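You operate a simulated robot arm through the tools that you are given. There is no shell and no other tool. Be economical: measure what you need, move in short steps, check, and stop when the job is done.

You run a simulated robot arm. Do the job below in one go: nothing can be reset, and whatever is moved stays where it is left.

TASK
Swap the black caster in the dolly's door-end socket for the grey one.
Fine: the black one goes in the caster block.

It is judged by the outcome, as a careful person would: the job done as asked, and still so three seconds after it is handed in. It fails if anything else is knocked over, pushed out of place, dropped, spilled or broken.

THE ROBOT
A 7-joint arm with a two-finger parallel gripper, fixed in place. Base frame: the origin is at the foot of the arm, x ahead of it, y to its left, z up; the work surface is at about z = 0.883. Readings come in m, degrees, newtons and seconds.
With the tool pointing down near the work surface it reaches from about 0.24 to 0.68 m from the base axis. Its first joint turns from -66.0 to 66.0 degrees. Payload 2.4 kg.
The TCP is the grasp point between the finger pads, 0.03 m short of the fingertips. In the tool frame z runs along the fingers and y along their closing line. The gripper opens to 0.094 m. The fingers are 0.028 m wide and 0.01 m thick; the gripper's body (0.05 by 0.096 m) begins 0.055 m behind the TCP.
Orientation is told as [roll, pitch, yaw] about the base's x, y, z axes, in that order, counted from this pose: with the fingers straight down and closing along the base's y, the tool's x points along the base's -x, its y along +y and its z along -z.

THE INTERFACE
- The arm moves only by the tool jog_arm. Its argument "series" is a list of rows, each a list of 7 numbers: the finger opening in m, from 0 to 0.094, then the shift along the base's x, y, z in units of 100 mm (1.0 is 100 mm), then the turn, a rotation vector about the base's x, y, z in units of 45 degrees (1.0 is 45 degrees). In form: [[hand, dx, dy, dz, rx, ry, rz], ...]. A call has 1 to 20 rows; each row is the pose to reach, as a shift and turn from the pose commanded when the call began. A call with a number of a shift or a turn outside -1 to 1 is refused whole. A row lasts 0.2 s, in which the tool goes at most 0.05 m and 8.6 degrees; a call with a longer step from one row to the next is refused whole, and so is a gripper value outside its range. Where a pose cannot be reached the arm comes as near as it can. A force on the tool above 40 N (or 10 N above the force at the start of the call, whichever is more), or a blocked arm, ends the call early, and 0.2 s more pass. The fingers move at their own pace (about 0.153 m/s each) and stop on an object; they squeeze with about 40 N. The grip force told is the motor's: it shows also when the fingers shut on nothing. Time passes only in rows, and 0.2 s behind the last, so rows that repeat a pose let the fingers close. It gives the time, the measured TCP pose, the force on the tool (base axes), the opening and the grip force at its end, in the units of the frame above (readings bear some noise), with the torque about the TCP (base axes, N m) and any sound that the robot's microphone picked up.
- Cameras (640 x 400 px; columns grow to the right, rows downward): "scene" is fixed at [0.051, 0.4873, 1.4489]; the picture's right is [-0.60, -0.80, 0.00], its down [-0.42, 0.31, -0.85] and it looks along [0.68, -0.51, -0.52] (base axes); focal length 344 px, centre (320, 200). "wrist" rides on the gripper at [0.076, 0.014, -0.102] in the tool frame; the picture's right is [-0.18, 0.98, 0.00], its down [-0.75, -0.14, -0.64] and it looks along [-0.63, -0.12, 0.77] (tool axes); focal length 243 px, centre (320, 200). There is no depth. A picture from a camera that has moved, and an enlarged one, comes with that camera's place and axes in the base frame and with its lens.
- get_image(camera): a new picture of that camera. The clock stands still meanwhile.
- zoom(camera, box): a new picture of the part [left, top, right, bottom] of that camera's present view, enlarged. The clock stands still meanwhile.
- finish_job(): hands the job in; it is judged then, once.

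Go step by step. Nothing tells you positions but the pictures and the camera data: compare them with the known pose of the tool, close in by small moves and look again before you grip or let go. The budget is 120 turns and 84 pictures, counting those below and the enlarged ones. Unless the task says otherwise, let go and move clear before handing in, and close with one line.

The tools are called after "Call:" by a JSON object that holds its "method" and its "body". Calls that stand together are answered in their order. jog_arm: Moves the arm, as the interface text tells. Its arguments: {"type":"object","properties":{"series":{"type":"array"}},"required":["series"]} The other tools are called the same way: get_image (camera) takes a picture; zoom (camera, box) takes an enlarged picture of a part of a camera's view; finish_job () hands the job in.

At the start:

```text
t: 0.0
ee_pos: [0.4009, 0.2138, 1.1854]
tcp_rot: [0.0, 0.0, 0.0]
contact_force: [0.1, -0.8, 0.3]
torque: [-0.01, 0.01, 0.0]
opening: 0.0938
finger_force: 0.1
```

scene: 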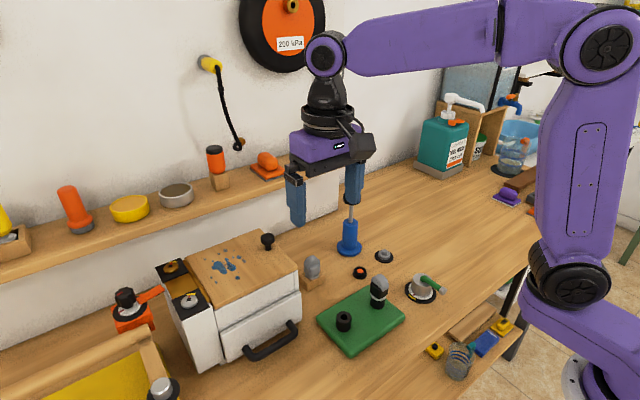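
wrist: 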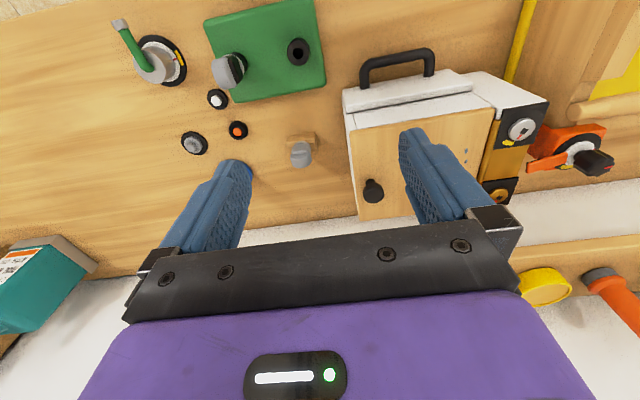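

I see a green board (the dolly) with two posts, and a wooden block holding a grey piece. I'll zoom in to identify them.

Call:
{"method": "zoom", "body": {"camera": "scene", "box": [280, 220, 460, 360]}}

Call:
{"method": "zoom", "body": {"camera": "wrist", "box": [100, 0, 340, 180]}}

Call:
{"method": "zoom", "body": {"camera": "scene", "box": [400, 60, 640, 260]}}

```text
2.86 times, centred on (370, 290) of scene
camera zoom: at [0.051, 0.4873, 1.4489], right [-0.6, -0.8, 0.0], down [-0.42, 0.31, -0.85], along [0.68, -0.51, -0.52], focal length 983 px, centre (177, -57)
```

zoom: 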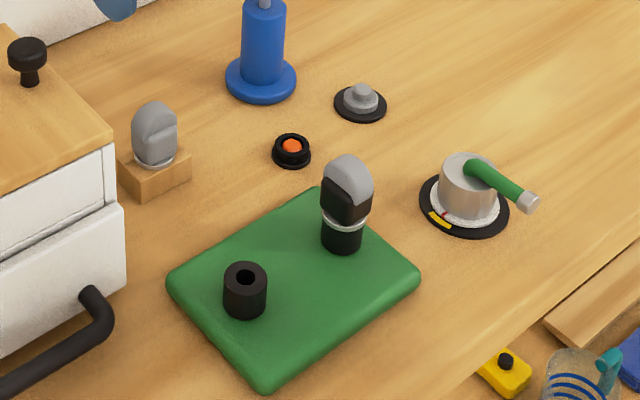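

```text
2.22 times, centred on (220, 90) of wrist
camera zoom: at [0.3259, 0.2289, 1.2881], right [0.18, 0.98, 0.0], down [0.75, -0.14, 0.64], along [0.63, -0.12, -0.77], focal length 539 px, centre (542, 444)
```

zoom: 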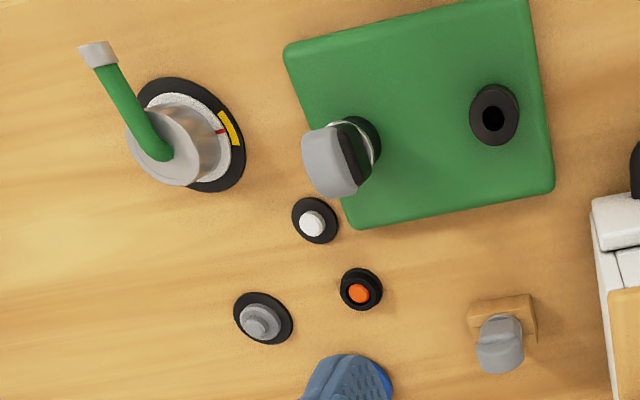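

```text
2.00 times, centred on (520, 160) of scene
camera zoom: at [0.051, 0.4873, 1.4489], right [-0.6, -0.8, 0.0], down [-0.42, 0.31, -0.85], along [0.68, -0.51, -0.52], focal length 688 px, centre (-80, 280)
```

zoom: 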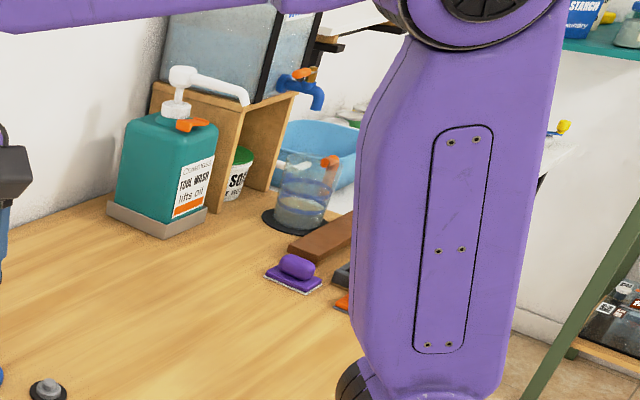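

The dolly sockets are near (0.37, 0.105) with the black caster and (0.37, 0.193) empty. The block with the grey caster is near (0.51, 0.165). I'll come lower for a better look.

Call:
{"method": "jog_arm", "body": {"series": [[0.094, -0.1, -0.3, -0.3, 0, 0, 0], [0.094, -0.2, -0.6, -0.6, 0, 0, 0], [0.094, -0.3, -0.9, -0.9, 0, 0, 0], [0.094, -0.3, -0.95, -1.0, 0, 0, 0]]}}

Call:
{"method": "get_image", "body": {"camera": "wrist"}}

Call:
{"method": "get_image", "body": {"camera": "scene"}}

```text
t: 1.0
ee_pos: [0.371, 0.1195, 1.0851]
tcp_rot: [0.0, 0.0, 0.1]
contact_force: [-0.2, -0.8, -0.7]
torque: [0.02, 0.01, 0.0]
opening: 0.0943
finger_force: 0.0
```

```text
78 pictures are left
camera wrist: at [0.2957, 0.1342, 1.1882], right [0.18, 0.98, 0.0], down [0.75, -0.14, 0.64], along [0.63, -0.12, -0.77], focal length 243 px, centre (320, 200)
```

wrist: 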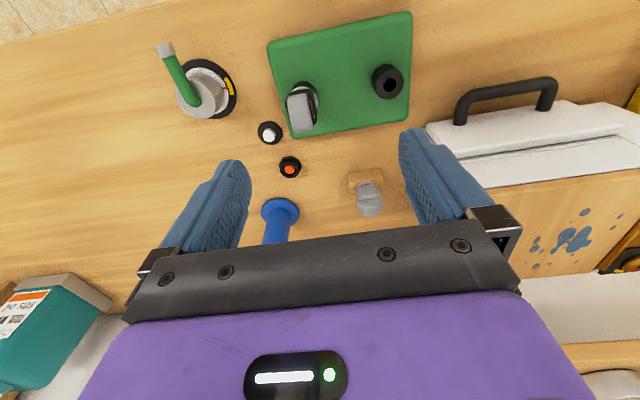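

```text
77 pictures are left
```

scene: 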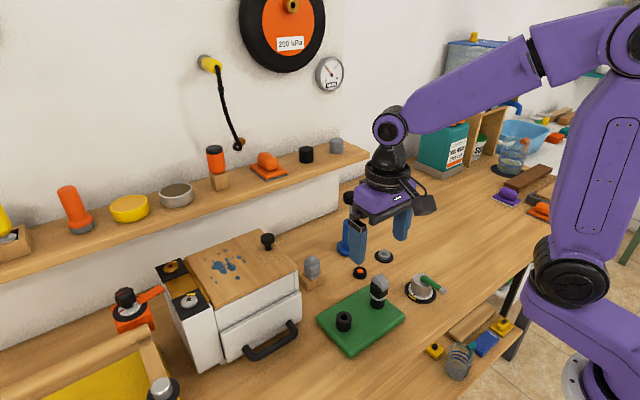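

The view is consistent with my estimates. I'll zoom for finer detail of the caster shapes and sockets.

Call:
{"method": "zoom", "body": {"camera": "wrist", "box": [240, 0, 432, 120]}}

Call:
{"method": "zoom", "body": {"camera": "wrist", "box": [240, 110, 432, 230]}}

Call:
{"method": "zoom", "body": {"camera": "scene", "box": [290, 240, 418, 320]}}

```text
3.33 times, centred on (336, 60) of wrist
camera zoom: at [0.2957, 0.1342, 1.1882], right [0.18, 0.98, 0.0], down [0.75, -0.14, 0.64], along [0.63, -0.12, -0.77], focal length 809 px, centre (267, 667)
```

zoom: 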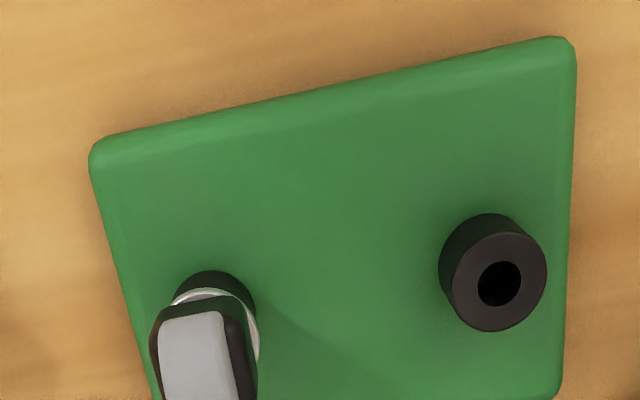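

```text
3.33 times, centred on (336, 170) of wrist
camera zoom: at [0.2957, 0.1342, 1.1882], right [0.18, 0.98, 0.0], down [0.75, -0.14, 0.64], along [0.63, -0.12, -0.77], focal length 809 px, centre (267, 300)
```

zoom: 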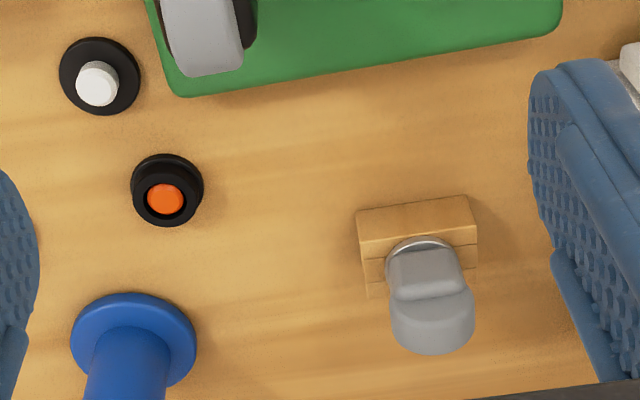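

```text
5.00 times, centred on (354, 280) of scene
camera zoom: at [0.051, 0.4872, 1.4489], right [-0.6, -0.8, 0.0], down [-0.42, 0.31, -0.85], along [0.68, -0.51, -0.52], focal length 1721 px, centre (150, -200)
```

zoom: 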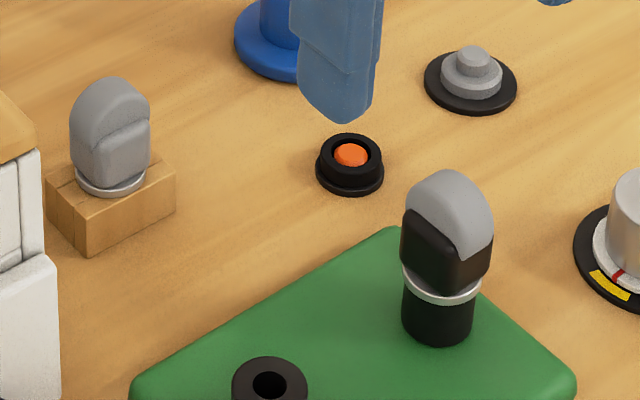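

Black caster axis is at about (0.366, 0.105), flange z≈0.937, top ≈0.98. I'll hover closer over it to see its orientation.

Call:
{"method": "jog_arm", "body": {"series": [[0.094, -0.05, -0.14, -0.2, 0, 0, 0], [0.094, -0.05, -0.14, -0.5, 0, 0, 0], [0.094, -0.05, -0.14, -0.5, 0, 0, 0]]}}

Call:
{"method": "zoom", "body": {"camera": "wrist", "box": [220, 50, 420, 200]}}

Call:
{"method": "zoom", "body": {"camera": "scene", "box": [290, 230, 418, 320]}}

```text
t: 1.8
ee_pos: [0.3668, 0.1061, 1.0367]
tcp_rot: [-0.1, 0.1, -0.1]
contact_force: [-0.2, 0.4, -0.5]
torque: [0.0, 0.05, 0.0]
opening: 0.094
finger_force: 0.0
```

```text
2.67 times, centred on (320, 125) of wrist
camera zoom: at [0.2918, 0.1196, 1.1389], right [0.18, 0.98, 0.0], down [0.75, -0.14, 0.64], along [0.63, -0.12, -0.77], focal length 647 px, centre (320, 400)
```

zoom: 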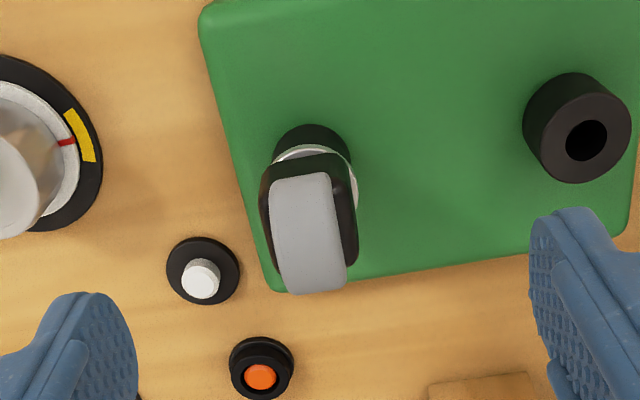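

```text
4.44 times, centred on (354, 275) of scene
camera zoom: at [0.051, 0.4873, 1.4489], right [-0.6, -0.8, 0.0], down [-0.42, 0.31, -0.85], along [0.68, -0.51, -0.52], focal length 1530 px, centre (169, -133)
```

zoom: 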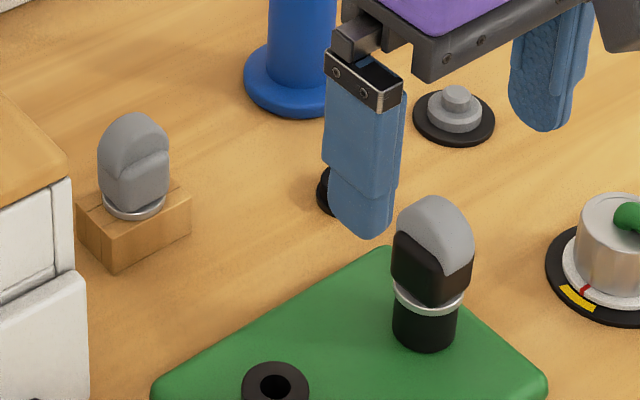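

Fork is aligned with the base axes, so yaw 0 works, closing along y. I'll descend keeping tips just above the flange (TCP z≈0.972).

Call:
{"method": "jog_arm", "body": {"series": [[0.07, -0.01, -0.02, -0.3, 0, 0, 0], [0.07, -0.01, -0.02, -0.6, 0, 0, 0], [0.07, -0.01, -0.02, -0.63, 0, 0, 0]]}}

Call:
{"method": "zoom", "body": {"camera": "wrist", "box": [220, 80, 420, 230]}}

Call:
{"method": "zoom", "body": {"camera": "scene", "box": [310, 230, 438, 320]}}

```text
t: 2.6
ee_pos: [0.3656, 0.102, 0.9715]
tcp_rot: [-0.1, 0.0, -0.1]
contact_force: [0.0, -0.4, -0.6]
torque: [-0.03, -0.01, 0.0]
opening: 0.0699
finger_force: 0.0
```

```text
2.67 times, centred on (320, 155) of wrist
camera zoom: at [0.2903, 0.1175, 1.0749], right [0.18, 0.98, 0.0], down [0.75, -0.14, 0.64], along [0.63, -0.12, -0.77], focal length 647 px, centre (320, 320)
```

zoom: 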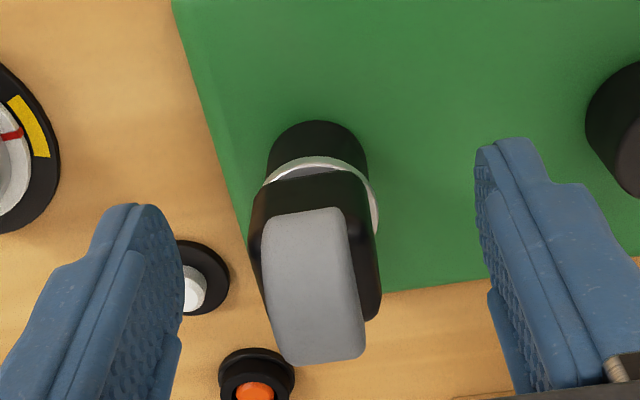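

```text
4.44 times, centred on (374, 275) of scene
camera zoom: at [0.051, 0.4873, 1.4489], right [-0.6, -0.8, 0.0], down [-0.42, 0.31, -0.85], along [0.68, -0.51, -0.52], focal length 1530 px, centre (80, -133)
```

zoom: 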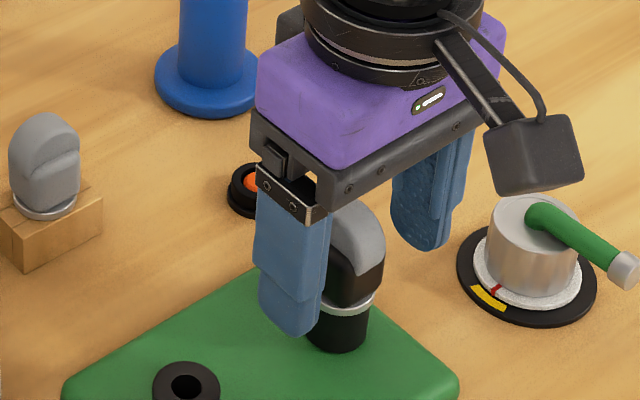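

Centered well. Closing on the fork.

Call:
{"method": "jog_arm", "body": {"series": [[0.02, 0, 0, 0, 0, 0, 0], [0.02, 0, 0, 0, 0, 0, 0], [0.02, 0, 0, 0, 0, 0, 0]]}}

Call:
{"method": "zoom", "body": {"camera": "wrist", "box": [220, 80, 420, 230]}}

```text
t: 3.4
ee_pos: [0.3655, 0.1012, 0.9723]
tcp_rot: [-0.1, 0.2, -0.1]
contact_force: [5.2, -29.3, 0.2]
torque: [-0.6, -0.31, -0.03]
opening: 0.0268
finger_force: 39.7
```

```text
2.67 times, centred on (320, 155) of wrist
camera zoom: at [0.2906, 0.1155, 1.0751], right [0.19, 0.98, 0.0], down [0.75, -0.14, 0.64], along [0.63, -0.12, -0.77], focal length 647 px, centre (320, 320)
```

zoom: 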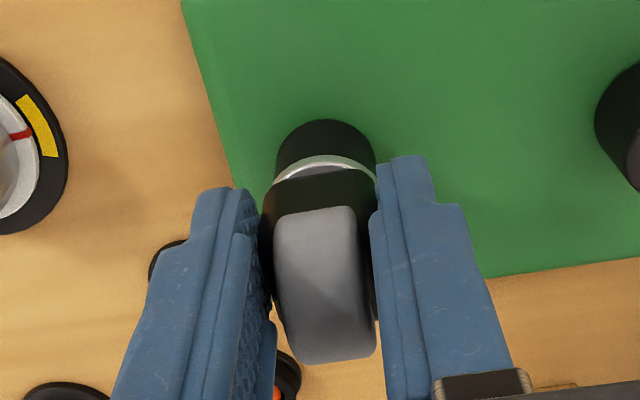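

Grip holds, but there's a -y side load, so the caster sits ~1.5 mm to -y. I'll ease the tool that way before lifting.

Call:
{"method": "jog_arm", "body": {"series": [[0.02, 0, -0.015, 0, 0, 0, 0], [0.02, 0, -0.015, 0, 0, 0, 0]]}}

```text
t: 4.0
ee_pos: [0.3663, 0.1, 0.9704]
tcp_rot: [0.1, -0.1, -0.1]
contact_force: [5.8, -26.1, 4.1]
torque: [-0.59, 0.27, -0.1]
opening: 0.0269
finger_force: 39.7
```

Call:
{"method": "jog_arm", "body": {"series": [[0.02, 0, -0.02, 0, 0, 0, 0], [0.02, 0, -0.03, 0, 0, 0, 0], [0.02, 0, -0.03, 0, 0, 0, 0]]}}

Call:
{"method": "zoom", "body": {"camera": "scene", "box": [310, 230, 438, 320]}}

```text
t: 4.8
ee_pos: [0.3652, 0.0989, 0.9726]
tcp_rot: [0.1, -0.1, 0.2]
contact_force: [-0.2, 0.0, 2.2]
torque: [-0.02, 0.0, 0.01]
opening: 0.0271
finger_force: 40.3
```

```text
4.44 times, centred on (374, 275) of scene
camera zoom: at [0.0509, 0.4873, 1.4489], right [-0.6, -0.8, 0.0], down [-0.42, 0.31, -0.85], along [0.68, -0.51, -0.52], focal length 1530 px, centre (80, -133)
```

zoom: 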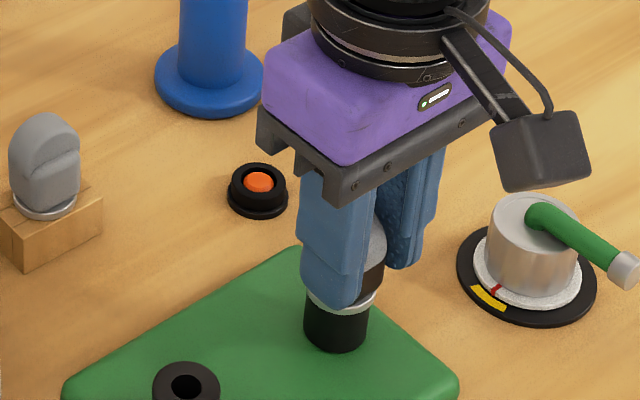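

Side load is gone; the caster axis is about (0.3655, 0.099). Lifting slowly.

Call:
{"method": "jog_arm", "body": {"series": [[0.02, 0, 0, 0.03, 0, 0, 0], [0.02, 0, 0, 0.06, 0, 0, 0], [0.02, 0, 0, 0.1, 0, 0, 0], [0.02, 0, 0, 0.15, 0, 0, 0]]}}

Call:
{"method": "zoom", "body": {"camera": "scene", "box": [310, 230, 438, 320]}}

```text
t: 5.8
ee_pos: [0.3663, 0.0993, 0.9876]
tcp_rot: [-0.1, 0.0, -0.1]
contact_force: [-0.6, 0.0, -0.8]
torque: [0.0, 0.0, 0.0]
opening: 0.027
finger_force: 40.4
```

```text
4.44 times, centred on (374, 275) of scene
camera zoom: at [0.051, 0.4873, 1.4489], right [-0.6, -0.8, 0.0], down [-0.42, 0.31, -0.85], along [0.68, -0.51, -0.52], focal length 1530 px, centre (80, -133)
```

zoom: 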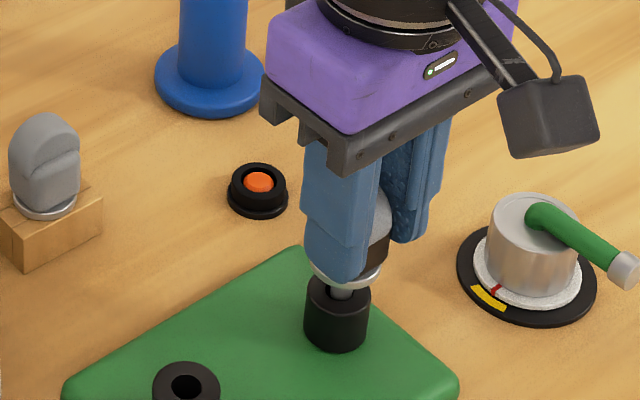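

It comes free with its stem sliding out and no load. Continuing the lift until the stem is clear.

Call:
{"method": "jog_arm", "body": {"series": [[0.02, 0, 0, 0.15, 0, 0, 0], [0.02, 0, 0, 0.3, 0, 0, 0], [0.02, 0, 0, 0.45, 0, 0, 0]]}}

Call:
{"method": "zoom", "body": {"camera": "scene", "box": [310, 220, 438, 320]}}

Call:
{"method": "zoom", "body": {"camera": "wrist", "box": [220, 30, 460, 210]}}

```text
t: 6.6
ee_pos: [0.3642, 0.0985, 1.0325]
tcp_rot: [0.0, 0.0, 0.1]
contact_force: [-0.3, 0.8, -0.8]
torque: [0.0, -0.03, 0.0]
opening: 0.027
finger_force: 40.2
```

```text
4.00 times, centred on (374, 270) of scene
camera zoom: at [0.051, 0.4873, 1.4489], right [-0.6, -0.8, 0.0], down [-0.42, 0.31, -0.85], along [0.68, -0.51, -0.52], focal length 1377 px, centre (104, -80)
```

zoom: 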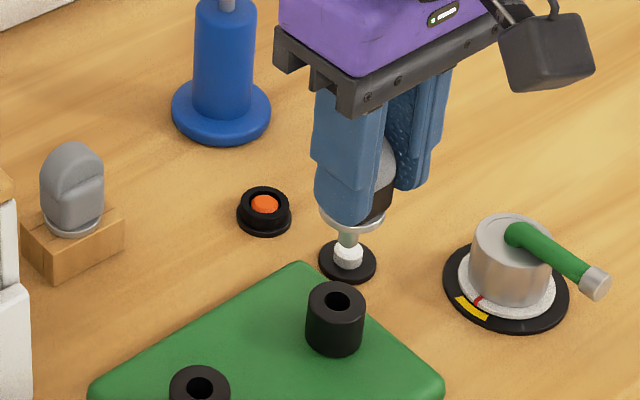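

```text
2.22 times, centred on (340, 120) of wrist
camera zoom: at [0.2896, 0.1135, 1.135], right [0.18, 0.98, 0.0], down [0.75, -0.14, 0.64], along [0.63, -0.12, -0.77], focal length 539 px, centre (276, 378)
```

zoom: 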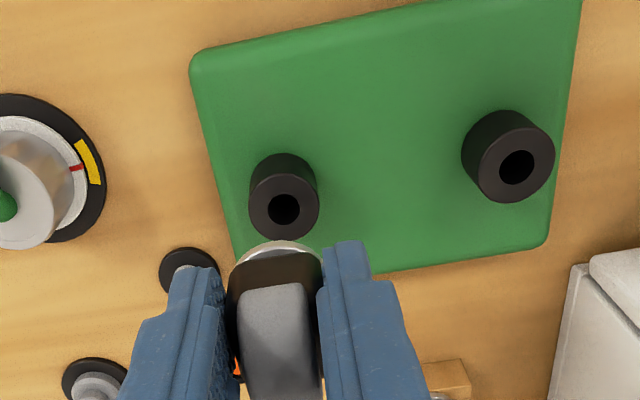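

Stem is clear. I'll use the dolly's other empty socket as a temporary parking spot, about +87 mm in y.

Call:
{"method": "jog_arm", "body": {"series": [[0.02, 0, 0.3, 0, 0, 0, 0], [0.02, 0, 0.6, 0, 0, 0, 0], [0.02, 0.01, 0.86, 0, 0, 0, 0], [0.02, 0.01, 0.87, -0.15, 0, 0, 0], [0.02, 0.01, 0.87, -0.15, 0, 0, 0]]}}

Call:
{"method": "zoom", "body": {"camera": "scene", "box": [290, 220, 418, 340]}}

Call:
{"method": "zoom", "body": {"camera": "wrist", "box": [220, 60, 420, 210]}}

```text
t: 7.8
ee_pos: [0.3661, 0.185, 1.0178]
tcp_rot: [0.0, 0.0, 0.0]
contact_force: [0.8, -0.3, -1.3]
torque: [0.03, 0.0, 0.0]
opening: 0.0275
finger_force: 39.9
```

```text
3.33 times, centred on (354, 280) of scene
camera zoom: at [0.051, 0.4873, 1.4489], right [-0.6, -0.8, 0.0], down [-0.42, 0.31, -0.85], along [0.68, -0.51, -0.52], focal length 1147 px, centre (207, -67)
```

zoom: 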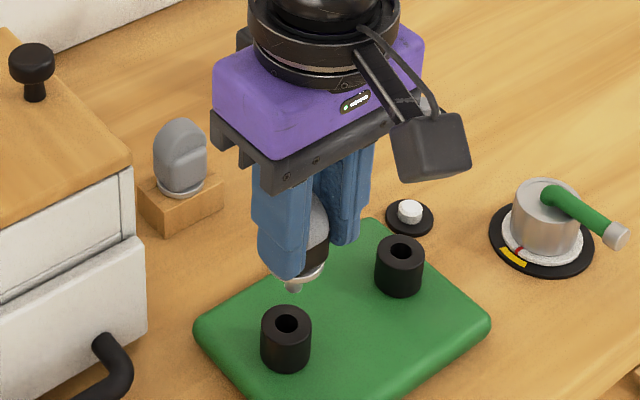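

```text
2.67 times, centred on (320, 135) of wrist
camera zoom: at [0.2907, 0.2008, 1.1206], right [0.18, 0.98, 0.0], down [0.75, -0.14, 0.64], along [0.63, -0.12, -0.77], focal length 647 px, centre (320, 373)
```

zoom: 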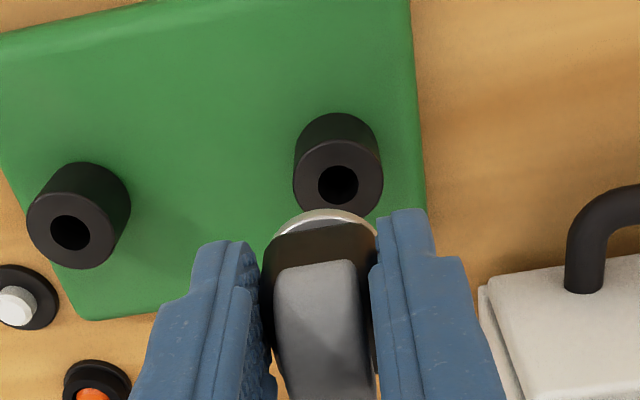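

The relative offsets say the tool needs about +3 mm more in y. I'll correct and lower to just over the socket.

Call:
{"method": "jog_arm", "body": {"series": [[0.02, 0, 0.03, 0, 0, 0, 0], [0.02, 0, 0.03, -0.15, 0, 0, 0], [0.02, 0, 0.03, -0.18, 0, 0, 0]]}}

Call:
{"method": "zoom", "body": {"camera": "scene", "box": [310, 260, 390, 340]}}

Call:
{"method": "zoom", "body": {"camera": "wrist", "box": [260, 80, 380, 170]}}

```text
t: 8.6
ee_pos: [0.3667, 0.1888, 0.9997]
tcp_rot: [0.0, 0.0, 0.0]
contact_force: [-0.9, 0.3, -0.5]
torque: [0.0, 0.03, -0.03]
opening: 0.0274
finger_force: 40.4
```

```text
5.00 times, centred on (350, 300) of scene
camera zoom: at [0.051, 0.4873, 1.4489], right [-0.6, -0.8, 0.0], down [-0.42, 0.31, -0.85], along [0.68, -0.51, -0.52], focal length 1721 px, centre (170, -300)
```

zoom: 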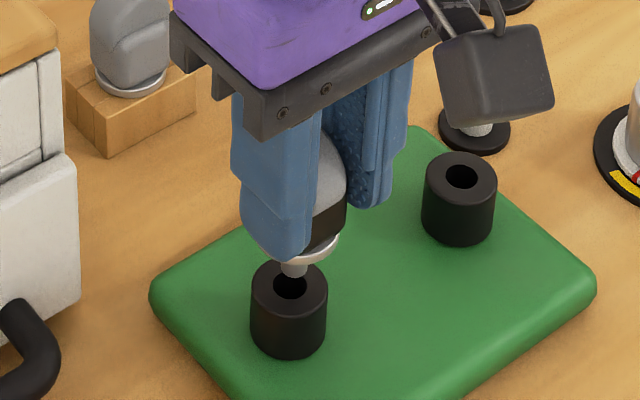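

```text
4.44 times, centred on (320, 125) of wrist
camera zoom: at [0.2904, 0.2032, 1.1023], right [0.18, 0.98, 0.0], down [0.75, -0.14, 0.64], along [0.63, -0.12, -0.77], focal length 1078 px, centre (320, 533)
```

zoom: 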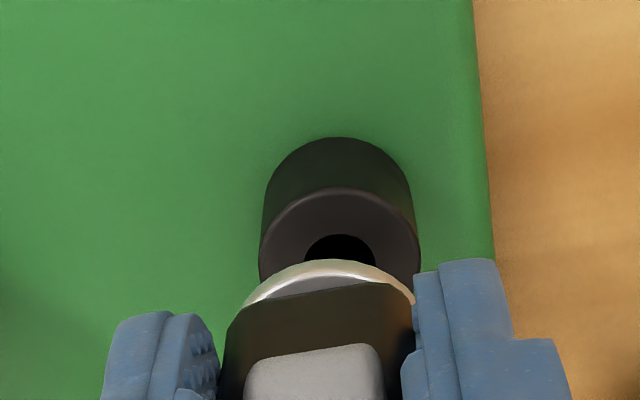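

Stem tip is just above the hole, within about 1 mm. Small nudge, then a slow descent watching force.

Call:
{"method": "jog_arm", "body": {"series": [[0.02, -0.005, 0.006, 0, 0, 0, 0], [0.02, -0.005, 0.006, -0.04, 0, 0, 0], [0.02, -0.005, 0.006, -0.08, 0, 0, 0], [0.02, -0.005, 0.006, -0.12, 0, 0, 0], [0.02, -0.005, 0.006, -0.14, 0, 0, 0]]}}

Call:
{"method": "zoom", "body": {"camera": "scene", "box": [310, 260, 390, 340]}}

```text
t: 9.8
ee_pos: [0.366, 0.1888, 0.9862]
tcp_rot: [0.0, -0.1, 0.0]
contact_force: [0.0, 0.5, 0.3]
torque: [0.0, -0.01, 0.0]
opening: 0.0269
finger_force: 40.2
```

```text
5.00 times, centred on (350, 300) of scene
camera zoom: at [0.051, 0.4873, 1.4489], right [-0.6, -0.8, 0.0], down [-0.42, 0.31, -0.85], along [0.68, -0.51, -0.52], focal length 1721 px, centre (170, -300)
```

zoom: 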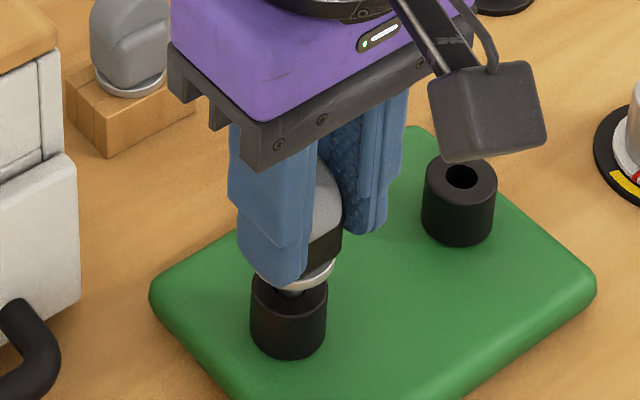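

Stem has entered with no force. Continuing to seat at z≈0.9725.

Call:
{"method": "jog_arm", "body": {"series": [[0.02, 0, 0, -0.04, 0, 0, 0], [0.02, 0, 0, -0.08, 0, 0, 0], [0.02, 0, 0, -0.11, 0, 0, 0], [0.02, 0, 0, -0.13, 0, 0, 0], [0.02, 0, 0, -0.145, 0, 0, 0]]}}

Call:
{"method": "zoom", "body": {"camera": "scene", "box": [310, 260, 390, 340]}}

```text
t: 11.0
ee_pos: [0.3651, 0.1905, 0.9728]
tcp_rot: [0.0, -0.1, 0.0]
contact_force: [-6.2, 1.4, 29.6]
torque: [-0.01, 0.36, -0.05]
opening: 0.0271
finger_force: 40.4
```

```text
5.00 times, centred on (350, 300) of scene
camera zoom: at [0.0504, 0.4871, 1.449], right [-0.6, -0.8, 0.0], down [-0.42, 0.31, -0.85], along [0.68, -0.51, -0.52], focal length 1721 px, centre (170, -300)
```

zoom: 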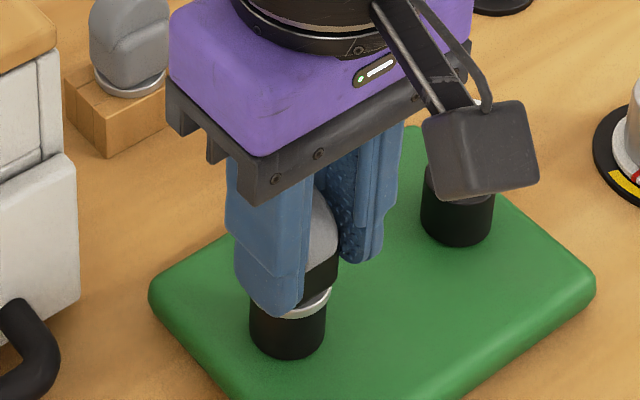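

Seated (contact at the same height as before). Release and rise.

Call:
{"method": "jog_arm", "body": {"series": [[0.02, 0, 0, 0.015, 0, 0, 0], [0.07, 0, 0, 0.015, 0, 0, 0], [0.07, 0, 0, 0.015, 0, 0, 0], [0.07, 0, 0, 0.3, 0, 0, 0], [0.07, 0, 0, 0.6, 0, 0, 0], [0.07, 0, 0, 0.8, 0, 0, 0]]}}

Call:
{"method": "get_image", "body": {"camera": "wrist"}}

Call:
{"method": "zoom", "body": {"camera": "scene", "box": [290, 230, 418, 340]}}

```text
t: 12.4
ee_pos: [0.3654, 0.1885, 1.0512]
tcp_rot: [-0.1, 0.0, 0.0]
contact_force: [0.3, 0.1, -0.7]
torque: [0.01, -0.03, 0.03]
opening: 0.0696
finger_force: 0.1
```

```text
58 pictures are left
camera wrist: at [0.291, 0.2042, 1.1548], right [0.18, 0.98, 0.0], down [0.75, -0.14, 0.64], along [0.63, -0.12, -0.77], focal length 243 px, centre (320, 200)
```

wrist: 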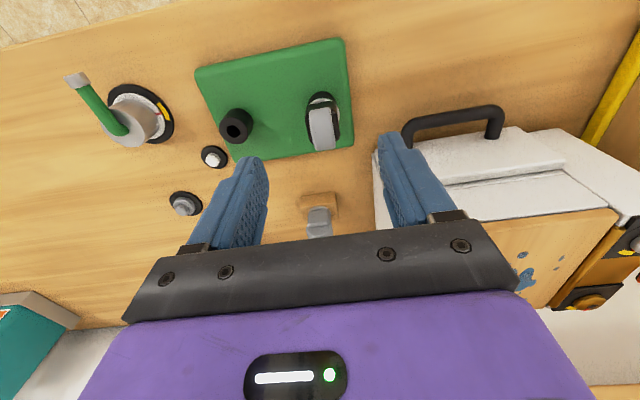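

```text
3.64 times, centred on (354, 285) of scene
camera zoom: at [0.051, 0.4873, 1.4489], right [-0.6, -0.8, 0.0], down [-0.42, 0.31, -0.85], along [0.68, -0.51, -0.52], focal length 1251 px, centre (196, -109)
```

zoom: 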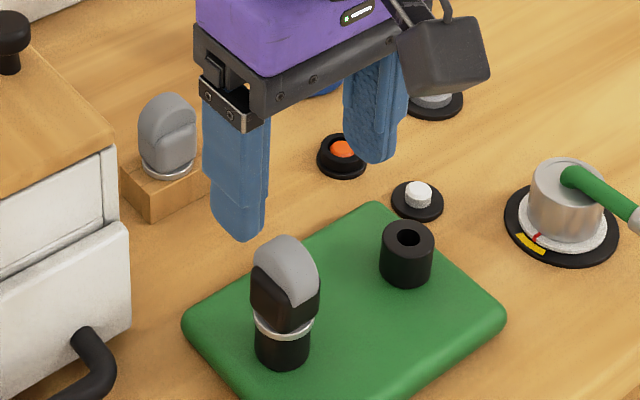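

Black caster is parked. Next: hover over the block near (0.506, 0.160).

Call:
{"method": "jog_arm", "body": {"series": [[0.07, 0.3, 0, 0.2, 0, 0, 0], [0.07, 0.7, -0.1, 0.2, 0, 0, 0], [0.07, 1.0, -0.2, 0.2, 0, 0, 0]]}}

Call:
{"method": "jog_arm", "body": {"series": [[0.07, 0.2, -0.06, 0, 0, 0, 0], [0.07, 0.41, -0.08, -0.2, 0, 0, 0], [0.07, 0.41, -0.08, -0.3, 0, 0, 0]]}}

Call:
{"method": "get_image", "body": {"camera": "wrist"}}

Call:
{"method": "get_image", "body": {"camera": "scene"}}

```text
t: 13.2
ee_pos: [0.4664, 0.1698, 1.0717]
tcp_rot: [-0.1, -0.1, 0.0]
contact_force: [-0.1, 0.9, 0.3]
torque: [-0.01, 0.01, 0.01]
opening: 0.0699
finger_force: 0.0
```

```text
t: 14.0
ee_pos: [0.5078, 0.161, 1.0404]
tcp_rot: [0.0, 0.1, 0.0]
contact_force: [-0.7, -0.1, -0.2]
torque: [-0.03, -0.01, 0.01]
opening: 0.07
finger_force: 0.0
```

```text
56 pictures are left
camera wrist: at [0.4323, 0.1762, 1.1435], right [0.18, 0.98, 0.0], down [0.75, -0.14, 0.64], along [0.63, -0.12, -0.77], focal length 243 px, centre (320, 200)
```

wrist: 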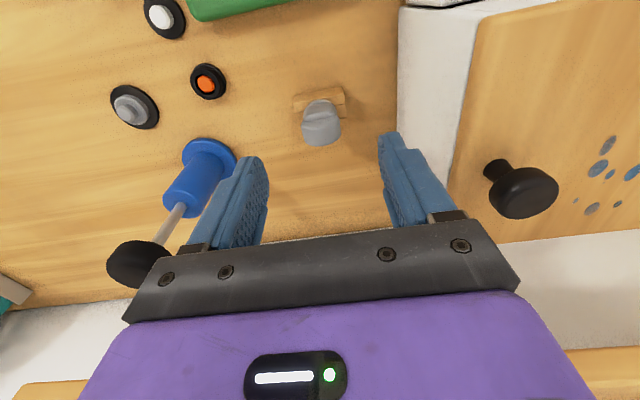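

```text
55 pictures are left
```

scene: 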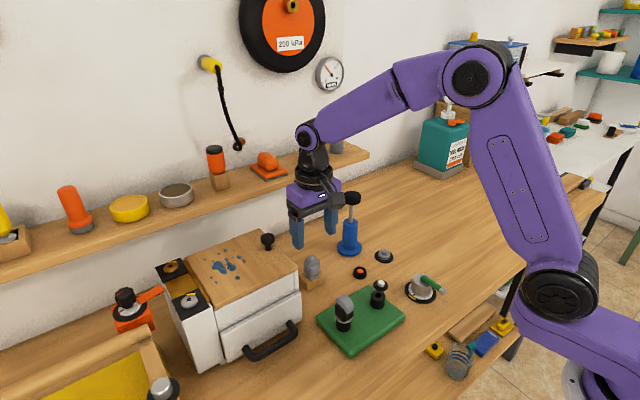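

Call:
{"method": "zoom", "body": {"camera": "wrist", "box": [260, 60, 400, 165]}}

Call:
{"method": "zoom", "body": {"camera": "scene", "box": [270, 200, 366, 300]}}

```text
3.81 times, centred on (330, 112) of wrist
camera zoom: at [0.4323, 0.1762, 1.1435], right [0.18, 0.98, 0.0], down [0.75, -0.14, 0.64], along [0.63, -0.12, -0.77], focal length 924 px, centre (282, 533)
```

zoom: 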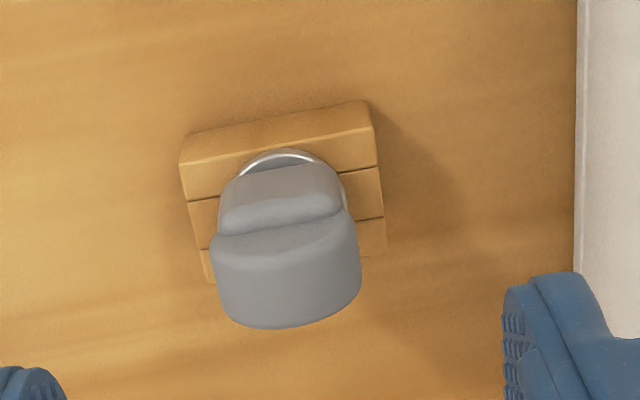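

```text
4.00 times, centred on (318, 250) of scene
camera zoom: at [0.051, 0.4873, 1.4489], right [-0.6, -0.8, 0.0], down [-0.42, 0.31, -0.85], along [0.68, -0.51, -0.52], focal length 1377 px, centre (328, 0)
```

zoom: 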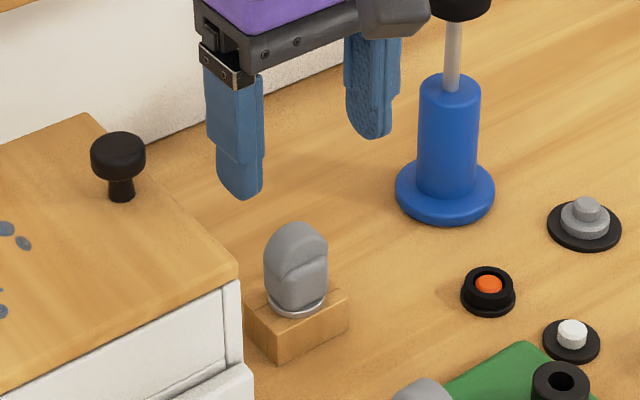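

Grey caster is upright in the block, with parallel sides toward ±y, at about (0.508, 0.160), sitting ~22 mm lower than the dolly one. I'll lower partway, straddling it, and check.

Call:
{"method": "jog_arm", "body": {"series": [[0.07, 0.0, -0.015, -0.3, 0, 0, 0], [0.07, 0.0, -0.015, -0.6, 0, 0, 0], [0.07, 0.0, -0.015, -0.75, 0, 0, 0]]}}

Call:
{"method": "zoom", "body": {"camera": "wrist", "box": [220, 80, 420, 230]}}

Call:
{"method": "zoom", "body": {"camera": "scene", "box": [270, 220, 366, 300]}}

```text
t: 14.8
ee_pos: [0.5067, 0.1608, 0.966]
tcp_rot: [0.0, 0.0, -0.1]
contact_force: [1.1, 0.1, 0.3]
torque: [-0.01, 0.02, -0.02]
opening: 0.07
finger_force: 0.1
```

```text
2.67 times, centred on (320, 155) of wrist
camera zoom: at [0.4308, 0.1751, 1.0699], right [0.18, 0.98, 0.0], down [0.75, -0.14, 0.64], along [0.63, -0.12, -0.77], focal length 647 px, centre (320, 320)
```

zoom: 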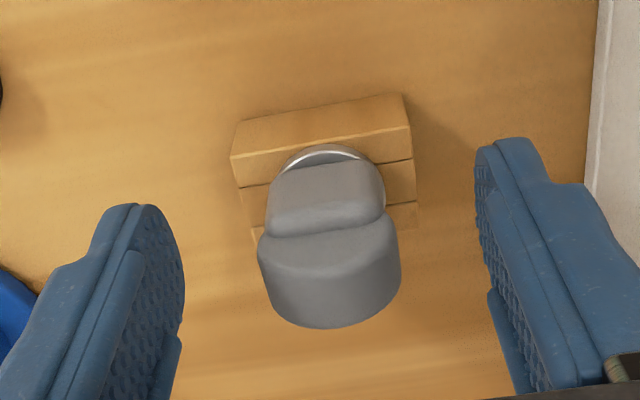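

```text
5.00 times, centred on (318, 260) of scene
camera zoom: at [0.051, 0.4873, 1.4489], right [-0.6, -0.8, 0.0], down [-0.42, 0.31, -0.85], along [0.68, -0.51, -0.52], focal length 1721 px, centre (330, -100)
```

zoom: 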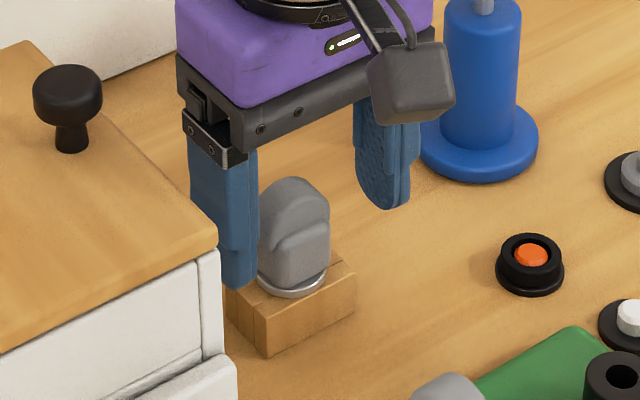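

Laterally centered; the caster seems ~4 mm further in +x. Adjust, lower to z≈0.952, and close.

Call:
{"method": "jog_arm", "body": {"series": [[0.07, 0.04, 0, 0, 0, 0, 0], [0.07, 0.04, 0, -0.14, 0, 0, 0], [0.04, 0.04, 0, -0.14, 0, 0, 0], [0.04, 0.04, 0, -0.14, 0, 0, 0]]}}

Call:
{"method": "zoom", "body": {"camera": "wrist", "box": [220, 80, 420, 230]}}

Call:
{"method": "zoom", "body": {"camera": "scene", "box": [270, 220, 366, 300]}}

```text
t: 15.8
ee_pos: [0.5103, 0.1604, 0.9512]
tcp_rot: [0.0, 0.0, 0.0]
contact_force: [-0.2, -0.5, -0.5]
torque: [-0.02, -0.02, 0.02]
opening: 0.0401
finger_force: 0.0
```

```text
2.67 times, centred on (320, 155) of wrist
camera zoom: at [0.435, 0.1754, 1.0548], right [0.18, 0.98, 0.0], down [0.75, -0.14, 0.64], along [0.63, -0.12, -0.77], focal length 647 px, centre (320, 320)
```

zoom: 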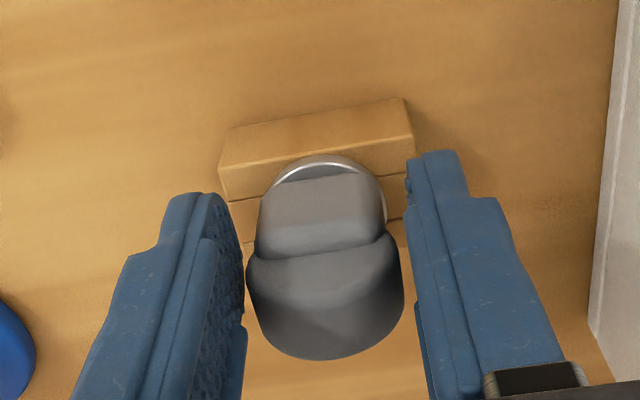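

```text
5.00 times, centred on (318, 260) of scene
camera zoom: at [0.051, 0.4873, 1.4489], right [-0.6, -0.8, 0.0], down [-0.42, 0.31, -0.85], along [0.68, -0.51, -0.52], focal length 1721 px, centre (330, -100)
```

zoom: 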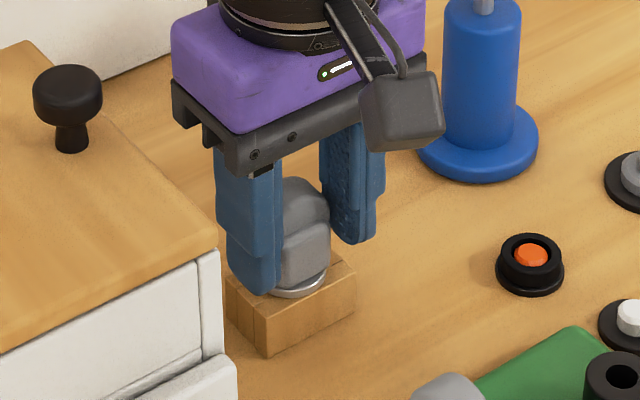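

Centered well. Closing.

Call:
{"method": "jog_arm", "body": {"series": [[0.02, 0, 0, 0, 0, 0, 0], [0.02, 0, 0, 0, 0, 0, 0], [0.02, 0, 0, 0, 0, 0, 0]]}}

```text
t: 16.6
ee_pos: [0.5103, 0.1605, 0.9514]
tcp_rot: [-0.1, 0.0, 0.0]
contact_force: [0.0, 0.9, -0.2]
torque: [0.0, 0.01, 0.03]
opening: 0.0325
finger_force: 39.5
```

Gripped cleanly without side load. Lifting.

Call:
{"method": "jog_arm", "body": {"series": [[0.02, 0, 0, 0.04, 0, 0, 0], [0.02, 0, 0, 0.08, 0, 0, 0], [0.02, 0, 0, 0.15, 0, 0, 0], [0.02, 0, 0, 0.25, 0, 0, 0], [0.02, 0, 0, 0.45, 0, 0, 0], [0.02, 0, 0, 0.7, 0, 0, 0], [0.02, 0, 0, 0.8, 0, 0, 0]]}}

Call:
{"method": "zoom", "body": {"camera": "scene", "box": [270, 200, 366, 300]}}

Call:
{"method": "zoom", "body": {"camera": "wrist", "box": [220, 40, 460, 220]}}

```text
t: 18.2
ee_pos: [0.5099, 0.1596, 1.0337]
tcp_rot: [0.0, 0.0, -0.1]
contact_force: [-0.5, 0.5, -0.9]
torque: [-0.01, -0.02, 0.02]
opening: 0.0326
finger_force: 39.8
```

```text
4.00 times, centred on (318, 250) of scene
camera zoom: at [0.051, 0.4873, 1.4489], right [-0.6, -0.8, 0.0], down [-0.42, 0.31, -0.85], along [0.68, -0.51, -0.52], focal length 1377 px, centre (328, 0)
```

zoom: 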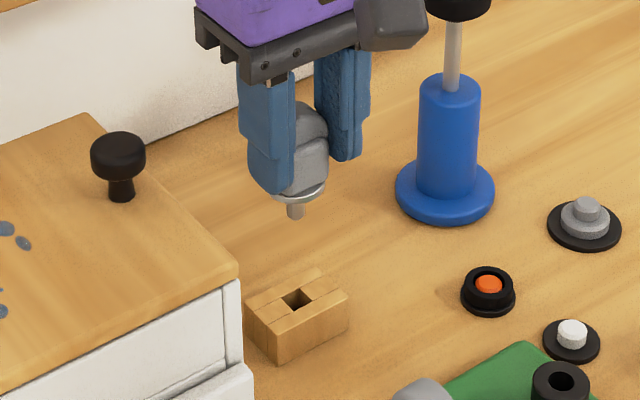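

```text
2.22 times, centred on (340, 130) of wrist
camera zoom: at [0.4351, 0.1746, 1.1353], right [0.18, 0.98, 0.0], down [0.75, -0.14, 0.64], along [0.63, -0.12, -0.77], focal length 539 px, centre (276, 356)
```

zoom: 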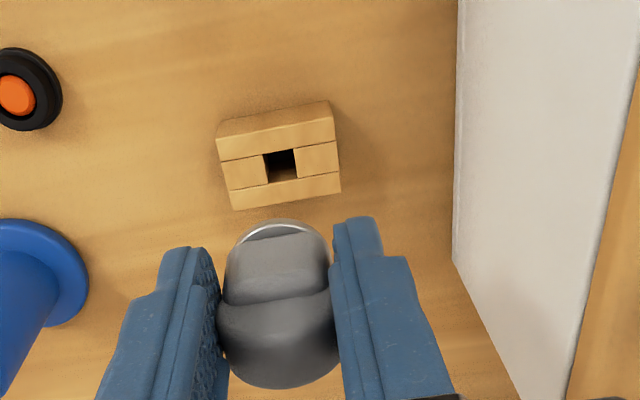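

Stem is out and clear. Carrying the grey caster to the door-end socket (0.3655, 0.099), going around the parked one.

Call:
{"method": "jog_arm", "body": {"series": [[0.02, -0.2, -0.1, 0.2, 0, 0, 0], [0.02, -0.5, -0.3, 0.2, 0, 0, 0], [0.02, -0.75, -0.6, 0.2, 0, 0, 0], [0.02, -0.95, -0.61, 0.2, 0, 0, 0]]}}

Call:
{"method": "jog_arm", "body": {"series": [[0.02, -0.3, 0, 0, 0, 0, 0], [0.02, -0.495, 0, 0, 0, 0, 0], [0.02, -0.495, 0, -0.3, 0, 0, 0], [0.02, -0.495, 0, -0.33, 0, 0, 0]]}}

Call:
{"method": "zoom", "body": {"camera": "scene", "box": [330, 240, 426, 340]}}

Call:
{"method": "zoom", "body": {"camera": "wrist", "box": [220, 60, 420, 210]}}

```text
t: 19.2
ee_pos: [0.4149, 0.0973, 1.0514]
tcp_rot: [0.0, -0.1, 0.0]
contact_force: [0.5, 0.5, 0.2]
torque: [0.0, -0.01, 0.0]
opening: 0.0322
finger_force: 39.6
```

```text
t: 20.2
ee_pos: [0.3649, 0.0991, 1.018]
tcp_rot: [-0.1, 0.0, 0.0]
contact_force: [0.6, 0.2, -0.3]
torque: [-0.03, 0.03, -0.02]
opening: 0.0328
finger_force: 40.3
```

```text
4.00 times, centred on (378, 290) of scene
camera zoom: at [0.051, 0.4873, 1.4489], right [-0.6, -0.8, 0.0], down [-0.42, 0.31, -0.85], along [0.68, -0.51, -0.52], focal length 1377 px, centre (88, -160)
```

zoom: 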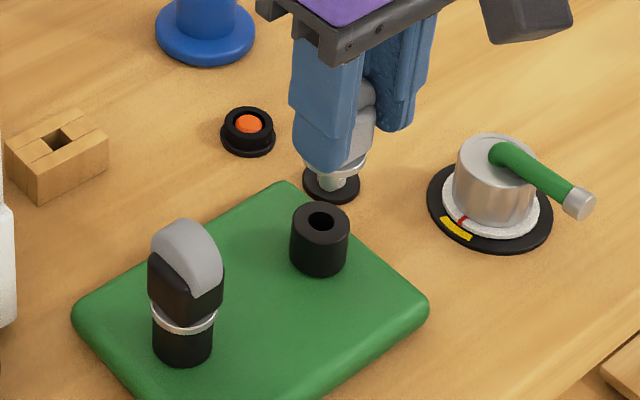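

```text
2.67 times, centred on (320, 135) of wrist
camera zoom: at [0.2892, 0.1132, 1.12], right [0.18, 0.98, 0.0], down [0.75, -0.14, 0.64], along [0.63, -0.12, -0.77], focal length 647 px, centre (320, 373)
```

zoom: 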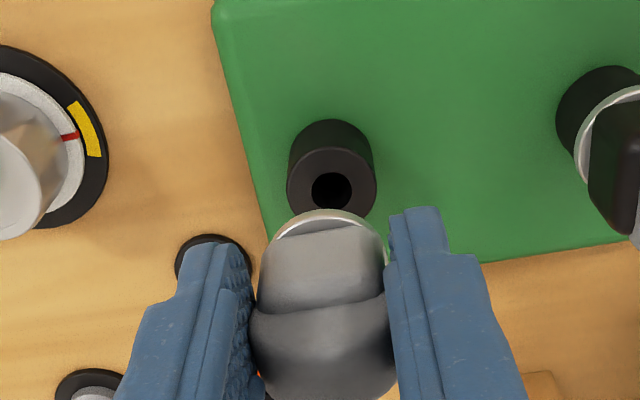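

Well aligned. Lowering to just above the socket for a check.

Call:
{"method": "jog_arm", "body": {"series": [[0.02, 0.005, 0, -0.1, 0, 0, 0], [0.02, 0.005, 0, -0.16, 0, 0, 0], [0.02, 0.005, 0, -0.16, 0, 0, 0]]}}

Call:
{"method": "zoom", "body": {"camera": "scene", "box": [340, 250, 420, 320]}}

Call:
{"method": "zoom", "body": {"camera": "wrist", "box": [260, 80, 380, 170]}}

```text
t: 21.0
ee_pos: [0.3668, 0.0979, 1.0016]
tcp_rot: [0.1, 0.0, 0.1]
contact_force: [0.4, 0.1, -1.1]
torque: [0.03, 0.01, 0.01]
opening: 0.0323
finger_force: 40.2
```

```text
5.71 times, centred on (380, 285) of scene
camera zoom: at [0.051, 0.4873, 1.4489], right [-0.6, -0.8, 0.0], down [-0.42, 0.31, -0.85], along [0.68, -0.51, -0.52], focal length 1966 px, centre (-23, -286)
```

zoom: 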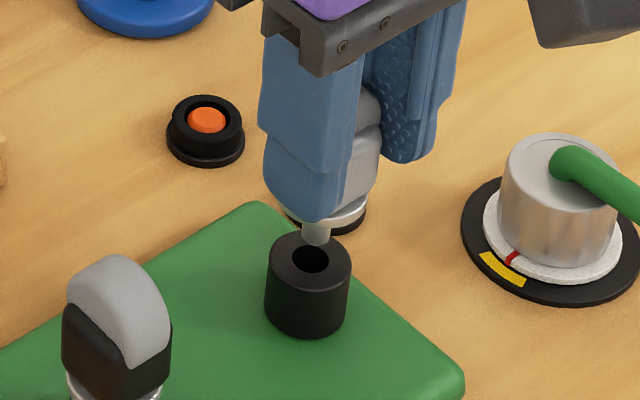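

```text
4.44 times, centred on (320, 125) of wrist
camera zoom: at [0.2906, 0.1129, 1.1046], right [0.18, 0.98, 0.0], down [0.75, -0.14, 0.64], along [0.63, -0.12, -0.77], focal length 1078 px, centre (320, 533)
```

zoom: 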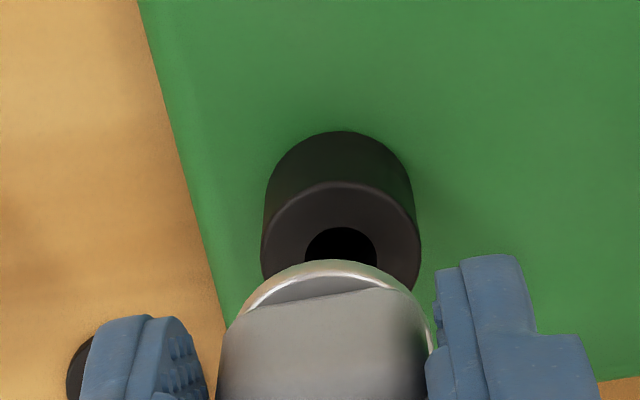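

Stem tip is over the hole, matching the earlier successful geometry. Slow descent.

Call:
{"method": "jog_arm", "body": {"series": [[0.02, 0, 0, -0.04, 0, 0, 0], [0.02, 0, 0, -0.08, 0, 0, 0], [0.02, 0, 0, -0.12, 0, 0, 0], [0.02, 0, 0, -0.16, 0, 0, 0]]}}

Call:
{"method": "zoom", "body": {"camera": "scene", "box": [340, 250, 420, 320]}}

```text
t: 22.0
ee_pos: [0.3669, 0.0983, 0.9861]
tcp_rot: [0.0, 0.1, 0.1]
contact_force: [-0.7, 3.3, 0.6]
torque: [0.22, 0.03, 0.04]
opening: 0.0323
finger_force: 40.2
```

```text
5.71 times, centred on (380, 285) of scene
camera zoom: at [0.0509, 0.4874, 1.4489], right [-0.6, -0.8, 0.0], down [-0.42, 0.31, -0.85], along [0.68, -0.51, -0.52], focal length 1966 px, centre (-23, -286)
```

zoom: 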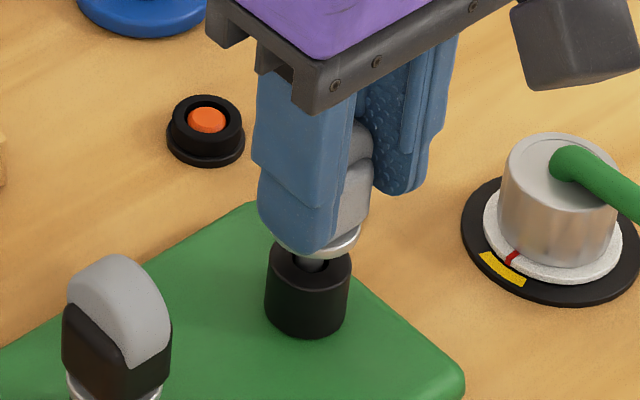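

Stem is in with only 3 N side force. Continue down to seat.

Call:
{"method": "jog_arm", "body": {"series": [[0.02, 0, 0.003, -0.04, 0, 0, 0], [0.02, 0, 0.003, -0.08, 0, 0, 0], [0.02, 0, 0.003, -0.11, 0, 0, 0], [0.02, 0, 0.003, -0.13, 0, 0, 0], [0.02, 0, 0.003, -0.15, 0, 0, 0], [0.02, 0, 0.003, -0.165, 0, 0, 0]]}}

Call:
{"method": "zoom", "body": {"camera": "scene", "box": [340, 250, 420, 320]}}

```text
t: 23.4
ee_pos: [0.3656, 0.1003, 0.971]
tcp_rot: [0.1, 0.0, 0.0]
contact_force: [-5.2, 2.6, 11.1]
torque: [0.01, -0.26, -0.19]
opening: 0.0326
finger_force: 40.2
stopped in row 6: the force on the tool passed its limit (the readings are from after the stop); the commanded pose is now the measured one
```

```text
5.71 times, centred on (380, 285) of scene
camera zoom: at [0.0507, 0.4873, 1.4489], right [-0.6, -0.8, 0.0], down [-0.42, 0.31, -0.85], along [0.68, -0.51, -0.52], focal length 1966 px, centre (-23, -286)
```

zoom: 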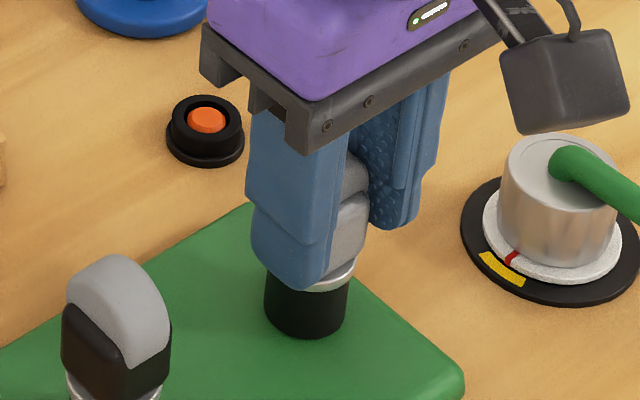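

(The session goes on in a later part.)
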